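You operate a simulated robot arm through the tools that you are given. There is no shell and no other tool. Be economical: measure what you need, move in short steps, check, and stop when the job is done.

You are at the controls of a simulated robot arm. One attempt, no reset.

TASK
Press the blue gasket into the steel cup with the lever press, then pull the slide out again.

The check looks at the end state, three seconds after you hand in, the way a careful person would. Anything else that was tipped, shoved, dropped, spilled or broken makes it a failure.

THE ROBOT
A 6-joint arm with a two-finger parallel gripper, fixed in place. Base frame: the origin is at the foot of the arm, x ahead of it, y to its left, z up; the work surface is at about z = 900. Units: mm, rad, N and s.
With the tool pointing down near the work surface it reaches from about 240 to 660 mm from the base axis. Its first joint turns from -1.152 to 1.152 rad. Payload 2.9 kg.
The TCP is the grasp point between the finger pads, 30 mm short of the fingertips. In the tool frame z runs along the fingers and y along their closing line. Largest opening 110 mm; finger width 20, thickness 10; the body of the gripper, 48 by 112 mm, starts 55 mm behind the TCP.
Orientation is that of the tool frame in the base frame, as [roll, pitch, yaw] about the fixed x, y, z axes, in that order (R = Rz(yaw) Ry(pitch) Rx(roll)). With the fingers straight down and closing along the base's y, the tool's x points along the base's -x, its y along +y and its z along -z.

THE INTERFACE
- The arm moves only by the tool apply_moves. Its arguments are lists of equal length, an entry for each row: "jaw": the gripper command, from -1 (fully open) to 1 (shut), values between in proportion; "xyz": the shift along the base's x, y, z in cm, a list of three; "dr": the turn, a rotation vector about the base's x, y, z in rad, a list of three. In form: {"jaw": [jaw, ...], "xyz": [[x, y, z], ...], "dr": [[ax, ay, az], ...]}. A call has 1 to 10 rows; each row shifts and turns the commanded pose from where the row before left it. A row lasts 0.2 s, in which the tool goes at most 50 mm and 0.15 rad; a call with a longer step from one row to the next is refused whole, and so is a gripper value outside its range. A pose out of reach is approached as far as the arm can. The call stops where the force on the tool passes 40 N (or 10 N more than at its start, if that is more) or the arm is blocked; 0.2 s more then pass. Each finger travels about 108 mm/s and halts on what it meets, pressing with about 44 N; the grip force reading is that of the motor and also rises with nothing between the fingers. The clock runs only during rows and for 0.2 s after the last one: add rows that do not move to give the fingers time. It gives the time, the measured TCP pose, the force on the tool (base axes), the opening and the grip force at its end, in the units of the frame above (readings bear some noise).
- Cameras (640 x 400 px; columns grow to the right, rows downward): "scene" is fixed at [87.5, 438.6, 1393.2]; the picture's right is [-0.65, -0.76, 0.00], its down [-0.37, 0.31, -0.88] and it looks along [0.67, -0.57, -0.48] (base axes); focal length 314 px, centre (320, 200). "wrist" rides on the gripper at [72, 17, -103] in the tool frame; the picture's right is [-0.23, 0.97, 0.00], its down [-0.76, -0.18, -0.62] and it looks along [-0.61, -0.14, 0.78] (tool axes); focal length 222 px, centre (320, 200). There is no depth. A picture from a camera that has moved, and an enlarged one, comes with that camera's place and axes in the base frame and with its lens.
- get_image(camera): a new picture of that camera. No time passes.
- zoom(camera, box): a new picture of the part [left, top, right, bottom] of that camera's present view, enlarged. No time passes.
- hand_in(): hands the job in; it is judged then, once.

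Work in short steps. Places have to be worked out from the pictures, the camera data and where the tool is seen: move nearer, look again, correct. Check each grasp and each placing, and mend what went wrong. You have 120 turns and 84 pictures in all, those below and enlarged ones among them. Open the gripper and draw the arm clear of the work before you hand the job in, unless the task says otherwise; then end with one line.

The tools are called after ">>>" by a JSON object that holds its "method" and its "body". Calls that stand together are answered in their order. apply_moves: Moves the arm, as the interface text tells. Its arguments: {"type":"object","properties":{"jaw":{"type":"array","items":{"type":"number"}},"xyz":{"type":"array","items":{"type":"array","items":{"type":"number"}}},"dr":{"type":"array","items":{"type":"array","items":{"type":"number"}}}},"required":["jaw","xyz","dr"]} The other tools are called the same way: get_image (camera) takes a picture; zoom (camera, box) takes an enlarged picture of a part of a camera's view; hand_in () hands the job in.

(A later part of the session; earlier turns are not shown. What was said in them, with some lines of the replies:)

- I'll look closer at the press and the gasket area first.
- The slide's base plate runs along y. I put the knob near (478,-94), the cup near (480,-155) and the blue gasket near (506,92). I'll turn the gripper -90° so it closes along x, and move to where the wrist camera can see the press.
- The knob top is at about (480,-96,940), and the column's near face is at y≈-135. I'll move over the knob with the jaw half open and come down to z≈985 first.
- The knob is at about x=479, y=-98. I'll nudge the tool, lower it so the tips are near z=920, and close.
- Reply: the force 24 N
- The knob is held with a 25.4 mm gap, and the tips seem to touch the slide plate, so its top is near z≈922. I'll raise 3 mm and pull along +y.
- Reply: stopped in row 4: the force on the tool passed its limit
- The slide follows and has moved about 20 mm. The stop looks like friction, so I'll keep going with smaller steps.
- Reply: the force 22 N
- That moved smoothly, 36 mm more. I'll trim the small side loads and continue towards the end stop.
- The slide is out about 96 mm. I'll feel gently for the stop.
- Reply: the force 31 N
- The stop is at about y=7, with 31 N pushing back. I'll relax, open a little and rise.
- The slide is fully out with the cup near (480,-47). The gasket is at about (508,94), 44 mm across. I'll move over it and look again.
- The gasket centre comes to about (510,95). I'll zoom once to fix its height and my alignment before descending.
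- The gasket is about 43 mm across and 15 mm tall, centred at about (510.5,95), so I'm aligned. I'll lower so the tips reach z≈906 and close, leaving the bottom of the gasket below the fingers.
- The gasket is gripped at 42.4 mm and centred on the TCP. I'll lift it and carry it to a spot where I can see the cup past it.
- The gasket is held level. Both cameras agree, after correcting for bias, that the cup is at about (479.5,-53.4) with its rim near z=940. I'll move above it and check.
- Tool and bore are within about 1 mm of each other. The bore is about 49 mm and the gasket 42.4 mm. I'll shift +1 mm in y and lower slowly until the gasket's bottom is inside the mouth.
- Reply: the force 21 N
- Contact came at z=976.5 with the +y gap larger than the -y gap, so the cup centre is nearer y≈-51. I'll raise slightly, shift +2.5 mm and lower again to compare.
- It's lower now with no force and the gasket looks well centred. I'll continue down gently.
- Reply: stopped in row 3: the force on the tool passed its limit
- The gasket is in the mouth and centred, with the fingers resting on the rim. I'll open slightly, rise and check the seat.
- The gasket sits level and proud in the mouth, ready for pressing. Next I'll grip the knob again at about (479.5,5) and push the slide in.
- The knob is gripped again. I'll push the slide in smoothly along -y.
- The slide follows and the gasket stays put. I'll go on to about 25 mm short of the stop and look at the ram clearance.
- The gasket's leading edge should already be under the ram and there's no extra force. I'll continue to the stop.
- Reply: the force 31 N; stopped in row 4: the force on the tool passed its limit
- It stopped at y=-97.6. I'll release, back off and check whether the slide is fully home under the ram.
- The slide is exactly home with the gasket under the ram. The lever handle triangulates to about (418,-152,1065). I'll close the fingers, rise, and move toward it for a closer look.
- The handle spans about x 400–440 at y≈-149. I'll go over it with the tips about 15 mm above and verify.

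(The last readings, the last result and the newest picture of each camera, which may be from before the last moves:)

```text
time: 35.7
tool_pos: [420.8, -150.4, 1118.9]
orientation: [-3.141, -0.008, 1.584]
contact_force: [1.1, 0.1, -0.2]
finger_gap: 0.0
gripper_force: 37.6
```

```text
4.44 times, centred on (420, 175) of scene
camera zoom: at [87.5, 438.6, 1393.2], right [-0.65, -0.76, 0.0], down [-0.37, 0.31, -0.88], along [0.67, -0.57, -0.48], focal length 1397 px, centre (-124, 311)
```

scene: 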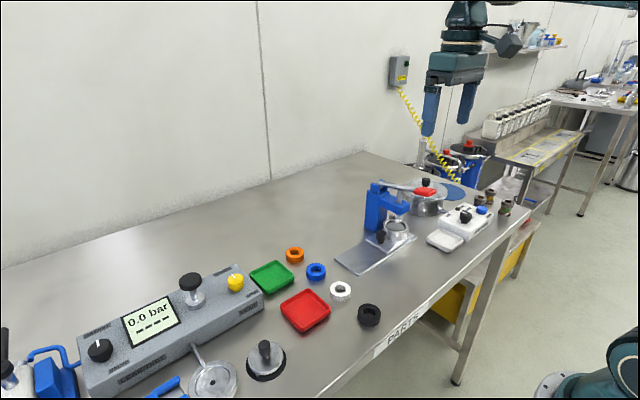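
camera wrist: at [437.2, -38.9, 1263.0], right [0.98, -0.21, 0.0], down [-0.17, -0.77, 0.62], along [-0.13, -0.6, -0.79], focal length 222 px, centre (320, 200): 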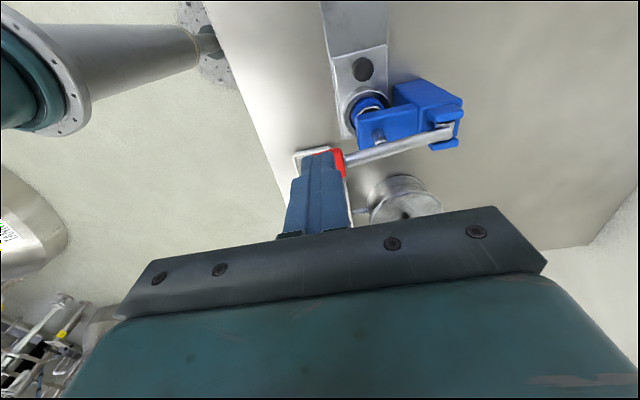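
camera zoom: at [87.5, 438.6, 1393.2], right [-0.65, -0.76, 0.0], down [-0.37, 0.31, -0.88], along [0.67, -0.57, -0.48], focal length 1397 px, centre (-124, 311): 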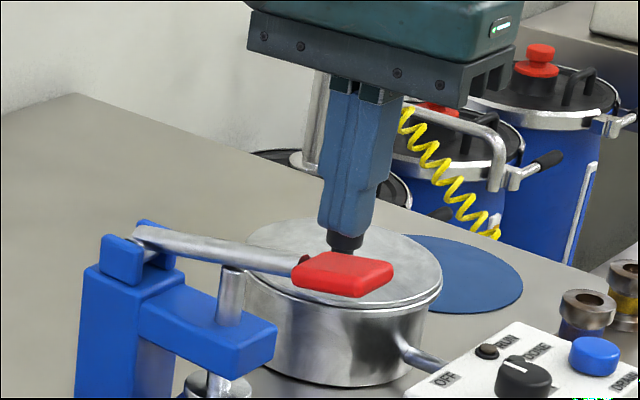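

The tips are over the handle centre, which is at about (417,-151). I'll descend slowly to contact.

>>> {"method": "apply_moves", "body": {"jaw": [1, 1, 1, 1, 1, 1], "xyz": [[-0.2, -0.1, -0.8], [0, 0, -0.6], [0, 0, -0.4], [0, 0, -0.4], [0, 0, -0.4], [0, 0, -0.4]], "dr": [[0, 0, 0], [0, 0, 0], [0, 0, 0], [0, 0, 0], [0, 0, 0], [0, 0, 0]]}}

>>> {"method": "zoom", "body": {"camera": "scene", "box": [340, 140, 460, 240]}}

```text
time: 37.1
tool_pos: [419.2, -149.4, 1089.4]
orientation: [-3.141, -0.008, 1.584]
contact_force: [0.2, 0.3, 0.6]
finger_gap: 0.0
gripper_force: 38.0
```

```text
4.00 times, centred on (400, 190) of scene
camera zoom: at [87.4, 438.6, 1393.2], right [-0.65, -0.76, 0.0], down [-0.37, 0.31, -0.88], along [0.67, -0.57, -0.48], focal length 1257 px, centre (0, 240)
```

zoom: 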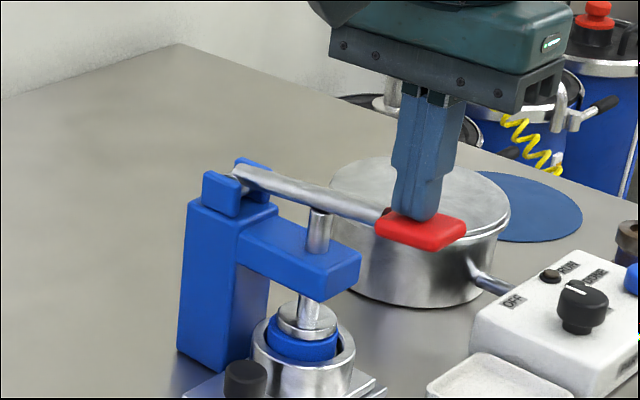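

The tip is centred on the handle and the ram seems to be coming down onto the gasket. I'll keep pressing.

>>> {"method": "apply_moves", "body": {"jaw": [1, 1, 1, 1, 1], "xyz": [[0, 0, -0.4], [0, 0, -0.4], [0, 0, -0.4], [0, 0, -0.4], [0, 0, 0]], "dr": [[0, 0, 0], [0, 0, 0], [0, 0, 0], [0, 0, 0], [0, 0, 0]]}}

>>> {"method": "zoom", "body": {"camera": "scene", "box": [340, 140, 460, 240]}}

```text
time: 38.3
tool_pos: [418.0, -150.2, 1075.0]
orientation: [-3.141, -0.004, 1.587]
contact_force: [-3.6, 3.6, 11.5]
finger_gap: 0.0
gripper_force: 37.8
```

```text
4.00 times, centred on (400, 190) of scene
camera zoom: at [87.3, 438.7, 1393.1], right [-0.65, -0.76, 0.0], down [-0.37, 0.31, -0.88], along [0.67, -0.57, -0.48], focal length 1257 px, centre (0, 240)
```

zoom: 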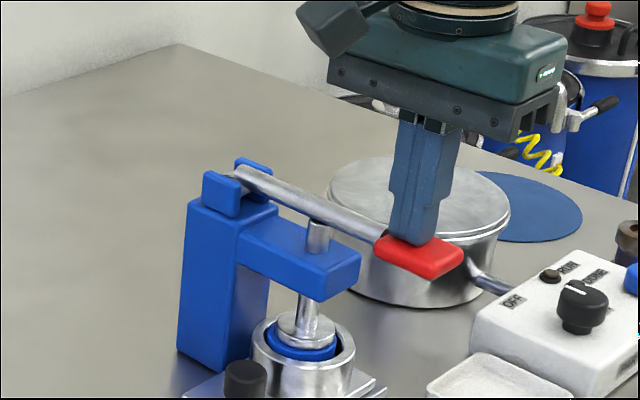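

The lever turns and the gasket is going in at about 12 N. I'll carry on.

>>> {"method": "apply_moves", "body": {"jaw": [1, 1, 1, 1, 1], "xyz": [[0, 0, -0.4], [0, 0, -0.4], [0, 0, -0.4], [0, 0, -0.3], [0, 0, 0]], "dr": [[0, 0, 0], [0, 0, 0], [0, 0, 0], [0, 0, 0], [0, 0, 0]]}}

>>> {"method": "zoom", "body": {"camera": "scene", "box": [340, 140, 460, 240]}}

```text
time: 39.3
tool_pos: [419.0, -150.3, 1066.4]
orientation: [3.137, -0.002, 1.583]
contact_force: [-7.4, 1.0, 12.4]
finger_gap: 0.1
gripper_force: 37.5
stopped in row 4: the force on the tool passed its limit (the readings are from after the stop); the commanded pose is now the measured one
```

```text
4.00 times, centred on (400, 190) of scene
camera zoom: at [87.1, 438.7, 1393.1], right [-0.65, -0.76, 0.0], down [-0.37, 0.31, -0.88], along [0.67, -0.57, -0.48], focal length 1257 px, centre (0, 240)
```

zoom: 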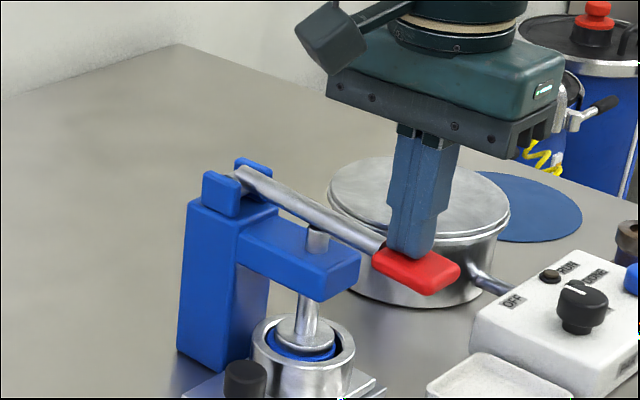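

The force passed 40 N, from resistance or the bottom of the stroke. I'll push on in finer steps to see whether it still moves.

>>> {"method": "apply_moves", "body": {"jaw": [1, 1, 1, 1, 1, 1], "xyz": [[0, 0, -0.2], [0, 0, -0.15], [0, 0, -0.15], [0, 0, -0.15], [0, 0, -0.15], [0, 0, -0.15]], "dr": [[0, 0, 0], [0, 0, 0], [0, 0, 0], [0, 0, 0], [0, 0, 0], [0, 0, 0]]}}

>>> {"method": "zoom", "body": {"camera": "scene", "box": [380, 200, 440, 245]}}

```text
time: 39.8
tool_pos: [420.5, -150.5, 1066.2]
orientation: [3.13, -0.002, 1.584]
contact_force: [-6.0, 2.6, 11.4]
finger_gap: 0.0
gripper_force: 37.9
stopped in row 2: the force on the tool passed its limit (the readings are from after the stop); the commanded pose is now the measured one
```

```text
8.89 times, centred on (410, 222) of scene
camera zoom: at [87.1, 438.7, 1393.1], right [-0.65, -0.76, 0.0], down [-0.37, 0.31, -0.88], along [0.67, -0.57, -0.48], focal length 2793 px, centre (-480, 0)
```

zoom: 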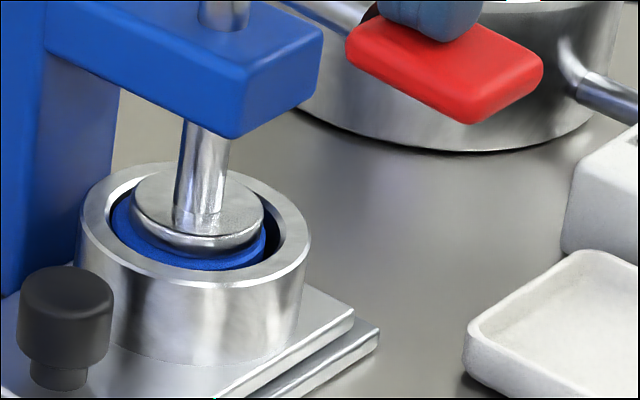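

Pressing at x=420 no longer moves it. I'll shift outward along the handle for more leverage and press again, to tell resistance from the bottom of the stroke.

>>> {"method": "apply_moves", "body": {"jaw": [1, 1, 1, 1, 1, 1], "xyz": [[0, 0, 0.4], [-1.2, 0, 0], [0, 0, -0.4], [0, 0, -0.3], [0, 0, -0.2], [0, 0, -0.2]], "dr": [[0, 0, 0], [0, 0, 0], [0, 0, 0], [0, 0, 0], [0, 0, 0], [0, 0, 0]]}}

>>> {"method": "zoom", "body": {"camera": "scene", "box": [380, 200, 440, 245]}}

```text
time: 41.0
tool_pos: [407.8, -150.4, 1065.1]
orientation: [3.125, 0.001, 1.585]
contact_force: [-6.7, 3.5, 12.0]
finger_gap: 0.2
gripper_force: 37.6
stopped in row 5: the force on the tool passed its limit (the readings are from after the stop); the commanded pose is now the measured one
```

```text
8.89 times, centred on (410, 222) of scene
camera zoom: at [87.1, 438.7, 1393.1], right [-0.65, -0.76, 0.0], down [-0.37, 0.31, -0.88], along [0.67, -0.57, -0.48], focal length 2793 px, centre (-480, 0)
```

zoom: 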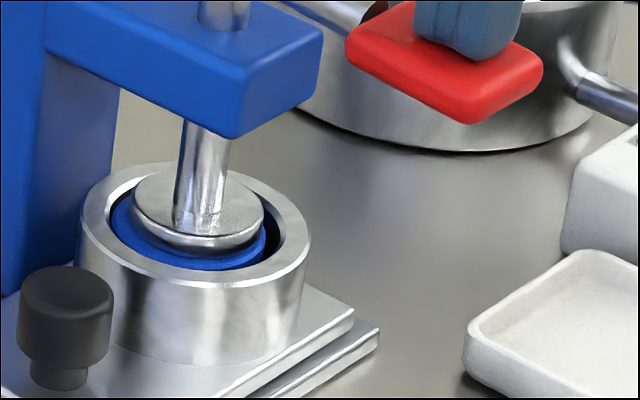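

Pressing further out changes nothing, so the ram is at its hard stop and the gasket is pressed home. I'll lift and see whether the lever returns by itself.

>>> {"method": "apply_moves", "body": {"jaw": [1, 1, 1, 1, 1, 1, 1], "xyz": [[0, 0, 0.6], [0, 0, 1], [0, 0, 1], [0, 0, 1], [0, 0, 1], [0, 0, 3], [0, 0, 2]], "dr": [[0, 0, 0], [0, 0, 0], [0, 0, 0], [0, 0, 0], [0, 0, 0], [0, 0, 0], [0, 0, 0]]}}

>>> {"method": "zoom", "body": {"camera": "scene", "box": [340, 150, 460, 240]}}

```text
time: 42.6
tool_pos: [408.0, -151.4, 1161.5]
orientation: [3.123, 0.001, 1.585]
contact_force: [-0.2, 0.0, 0.4]
finger_gap: 0.0
gripper_force: 37.8
```

```text
4.44 times, centred on (400, 195) of scene
camera zoom: at [87.5, 438.6, 1393.2], right [-0.65, -0.76, 0.0], down [-0.37, 0.31, -0.88], along [0.67, -0.57, -0.48], focal length 1397 px, centre (-36, 222)
```

zoom: 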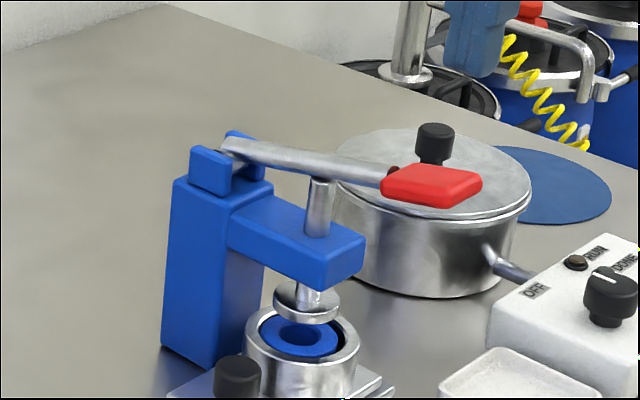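

The lever sprang back and the gasket is seated in the cup. I'll return over the knob with the jaw part open.

>>> {"method": "apply_moves", "body": {"jaw": [0.5, 0, 0, 0, 0, 0, 0], "xyz": [[0, 3, 0], [2.2, 2.4, 0], [2.5, 0, 0], [2.5, 0, 0], [0, 0, -4], [0, 0, -4], [0, 0, -4]], "dr": [[0, 0.018, 0], [0, 0, -0.014], [0, 0, 0], [0, 0, 0], [0, 0, 0], [0, 0, 0], [0, 0, 0]]}}

>>> {"method": "zoom", "body": {"camera": "wrist", "box": [240, 110, 400, 240]}}

```text
time: 44.2
tool_pos: [479.2, -96.3, 1041.6]
orientation: [3.141, -0.001, 1.571]
contact_force: [-0.8, -0.4, 0.6]
finger_gap: 54.9
gripper_force: 0.1
```

```text
3.08 times, centred on (320, 175) of wrist
camera zoom: at [497.7, -24.7, 1144.5], right [0.97, -0.23, 0.0], down [-0.18, -0.76, 0.62], along [-0.14, -0.61, -0.78], focal length 684 px, centre (320, 277)
```

zoom: 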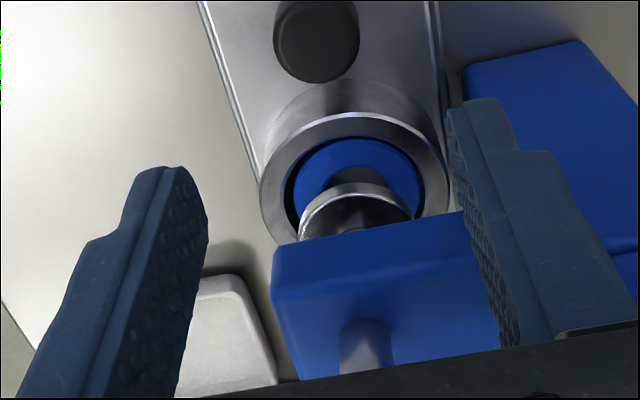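

I'm aligned over the knob, so I'll descend and grip it.

>>> {"method": "apply_moves", "body": {"jaw": [0, 0, 0, 0.4, 0.8, 0.8, 0.8], "xyz": [[0, 0, -4], [0, 0, -3], [0, 0, -1.5], [0, 0, 0], [0, 0, 0], [0, 0, 0], [0, 0, 0]], "dr": [[0, 0, 0], [0, 0, 0], [0, 0, 0], [0, 0, 0], [0, 0, 0], [0, 0, 0], [0, 0, 0]]}}

>>> {"method": "apply_moves", "body": {"jaw": [0.8, 0.8, 0.8, 0.8, 0.8, 0.8, 0.8, 0.8], "xyz": [[0, 0.3, 0], [0, 0.5, 0], [0, 0.6, 0], [0, 0.6, 0], [0, 0.6, 0], [0, 0.6, 0], [0, 0.6, 0], [0, 0.6, 0]], "dr": [[0, 0, 0], [0, 0, 0], [0, 0, 0], [0, 0, 0], [0, 0, 0], [0, 0, 0], [0, 0, 0], [0, 0, 0]]}}

>>> {"method": "zoom", "body": {"camera": "scene", "box": [320, 170, 450, 270]}}

```text
time: 45.8
tool_pos: [480.3, -98.6, 954.7]
orientation: [-3.14, 0.001, 1.57]
contact_force: [2.6, 0.5, -6.4]
finger_gap: 25.3
gripper_force: 44.6
```

```text
time: 47.6
tool_pos: [480.9, -52.3, 954.7]
orientation: [-3.139, -0.002, 1.571]
contact_force: [7.1, -1.0, -19.0]
finger_gap: 25.3
gripper_force: 45.1
```

```text
4.00 times, centred on (385, 220) of scene
camera zoom: at [88.0, 438.5, 1393.1], right [-0.65, -0.76, 0.0], down [-0.37, 0.31, -0.88], along [0.67, -0.57, -0.48], focal length 1257 px, centre (60, 120)
```

zoom: 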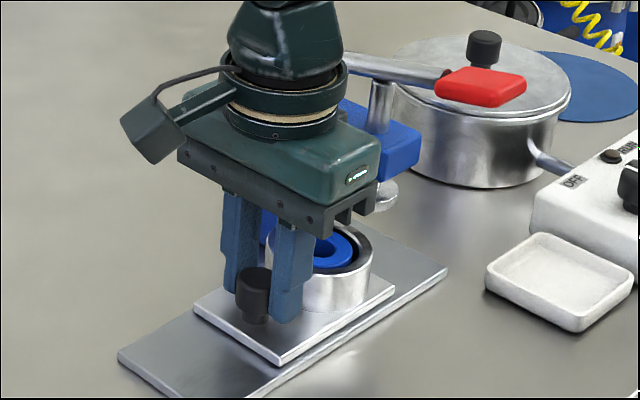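

The slide comes out freely with the gasket in the cup. I'll continue to the stop.

>>> {"method": "apply_moves", "body": {"jaw": [0.8, 0.8, 0.8, 0.8, 0.8, 0.8, 0.8, 0.8], "xyz": [[0, 0.4, -0.1], [0, 0.6, 0], [0, 0.6, 0], [0, 0.6, 0], [0, 0.6, 0], [0, 0.6, 0], [0, 0.6, 0], [0, 0.6, 0]], "dr": [[0, 0, 0], [0, 0, 0], [0, 0, 0], [0, 0, 0], [0, 0, 0], [0, 0, 0], [0, 0, 0], [0, 0, 0]]}}

>>> {"method": "apply_moves", "body": {"jaw": [0.8, 0.8, 0.8, 0.8, 0.8], "xyz": [[0, 0.3, 0], [0, 0.3, 0], [0, 0.3, 0], [0, 0.3, 0], [0, 0.3, 0]], "dr": [[0, 0, 0], [0, 0, 0], [0, 0, 0], [0, 0, 0], [0, 0, 0]]}}

```text
time: 49.4
tool_pos: [479.2, -5.8, 954.4]
orientation: [-3.141, -0.001, 1.57]
contact_force: [-1.5, -1.3, -0.3]
finger_gap: 25.3
gripper_force: 45.3
```

```text
time: 50.6
tool_pos: [480.0, 4.2, 954.4]
orientation: [-3.139, 0.004, 1.561]
contact_force: [-6.0, -30.8, 3.9]
finger_gap: 25.9
gripper_force: 44.7
```

The slide is at its out-stop. I'll open, rise, and look into the cup.

>>> {"method": "apply_moves", "body": {"jaw": [0.8, 0.4, 0, 0, 0, 0, 0, 0], "xyz": [[0, -0.2, 0], [0, 0, 0], [0, 0, 0], [0, 0, 1], [0, 0, 4], [0, 0, 4], [0, 2, 4], [0, 3, 0]], "dr": [[0, 0, 0], [0, 0, 0], [0, 0, 0], [0, 0, 0], [0, 0, 0], [0, 0, 0], [0, 0, 0], [0, 0, 0]]}}

>>> {"method": "zoom", "body": {"camera": "wrist", "box": [280, 130, 400, 220]}}

>>> {"method": "zoom", "body": {"camera": "scene", "box": [330, 190, 430, 270]}}

```text
time: 52.4
tool_pos: [478.3, 58.3, 1083.0]
orientation: [-3.139, 0.002, 1.568]
contact_force: [-0.7, 0.1, -0.5]
finger_gap: 55.1
gripper_force: 0.0
```

```text
4.44 times, centred on (340, 175) of wrist
camera zoom: at [495.8, 129.4, 1186.3], right [0.97, -0.23, 0.0], down [-0.18, -0.76, 0.62], along [-0.14, -0.61, -0.78], focal length 987 px, centre (231, 311)
```

zoom: 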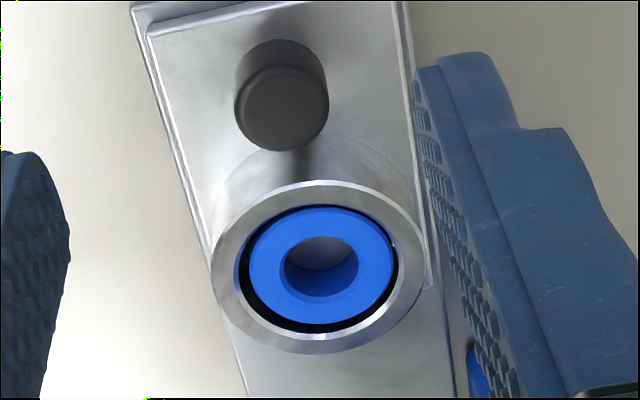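

```text
5.00 times, centred on (380, 230) of scene
camera zoom: at [87.5, 438.6, 1393.1], right [-0.65, -0.76, 0.0], down [-0.37, 0.31, -0.88], along [0.67, -0.57, -0.48], focal length 1571 px, centre (20, 50)
```

zoom: 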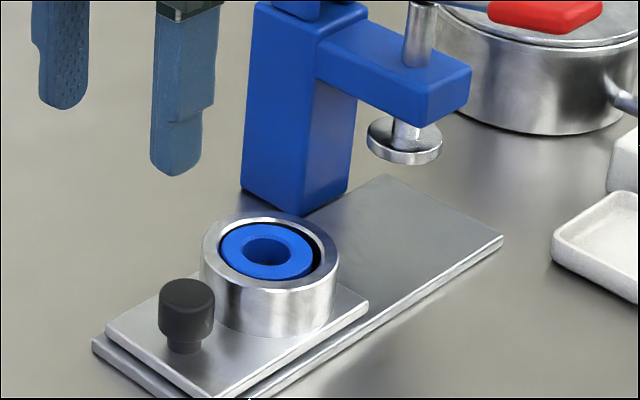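

The gasket sits level and about flush with the rim, and the slide is fully out. I'll open the gripper, raise the arm clear and take a last overview.

>>> {"method": "apply_moves", "body": {"jaw": [-0.5, -1, -1, -1, -1], "xyz": [[0, 0, 4], [0, 0, 4], [-1, 0, 4], [-2, 0, 3], [-2, 0, 0]], "dr": [[0, 0, 0], [0, 0, 0], [0, 0, 0], [0, 0, 0], [0, 0, 0]]}}

>>> {"method": "get_image", "body": {"camera": "scene"}}

>>> {"method": "zoom", "body": {"camera": "scene", "box": [350, 215, 410, 255]}}

```text
time: 53.6
tool_pos: [431.1, 57.6, 1234.5]
orientation: [-3.141, 0.001, 1.57]
contact_force: [0.3, 0.5, -0.4]
finger_gap: 110.1
gripper_force: 0.1
```

```text
32 pictures are left
```

scene: 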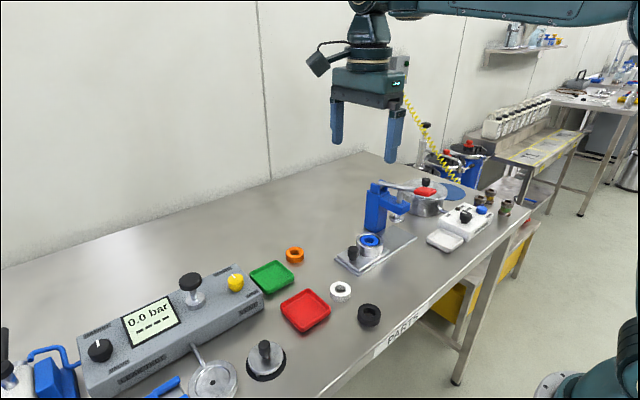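

```text
10.00 times, centred on (380, 235) of scene
camera zoom: at [87.5, 438.6, 1393.2], right [-0.65, -0.76, 0.0], down [-0.37, 0.31, -0.88], along [0.67, -0.57, -0.48], focal length 3142 px, centre (-280, -150)
```

zoom: 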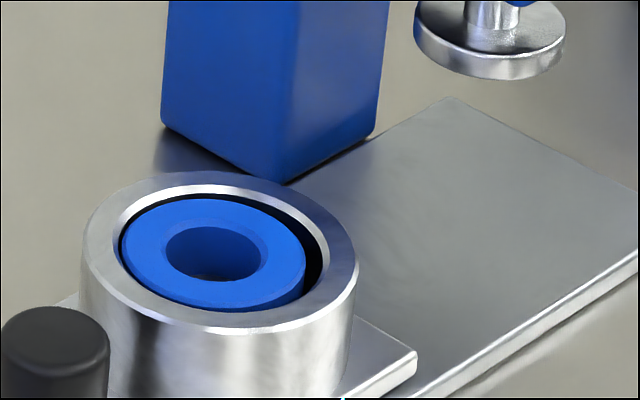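

The gasket is seated level in the cup, the slide is out, the lever is back up and nothing else has moved, so I'm handing in.

>>> {"method": "hand_in", "body": {}}

```text
The job is handed in.
```

The blue gasket is pressed into the steel cup, level and about flush with the rim; the slide is pulled out to its stop, and the arm is clear with the gripper open.
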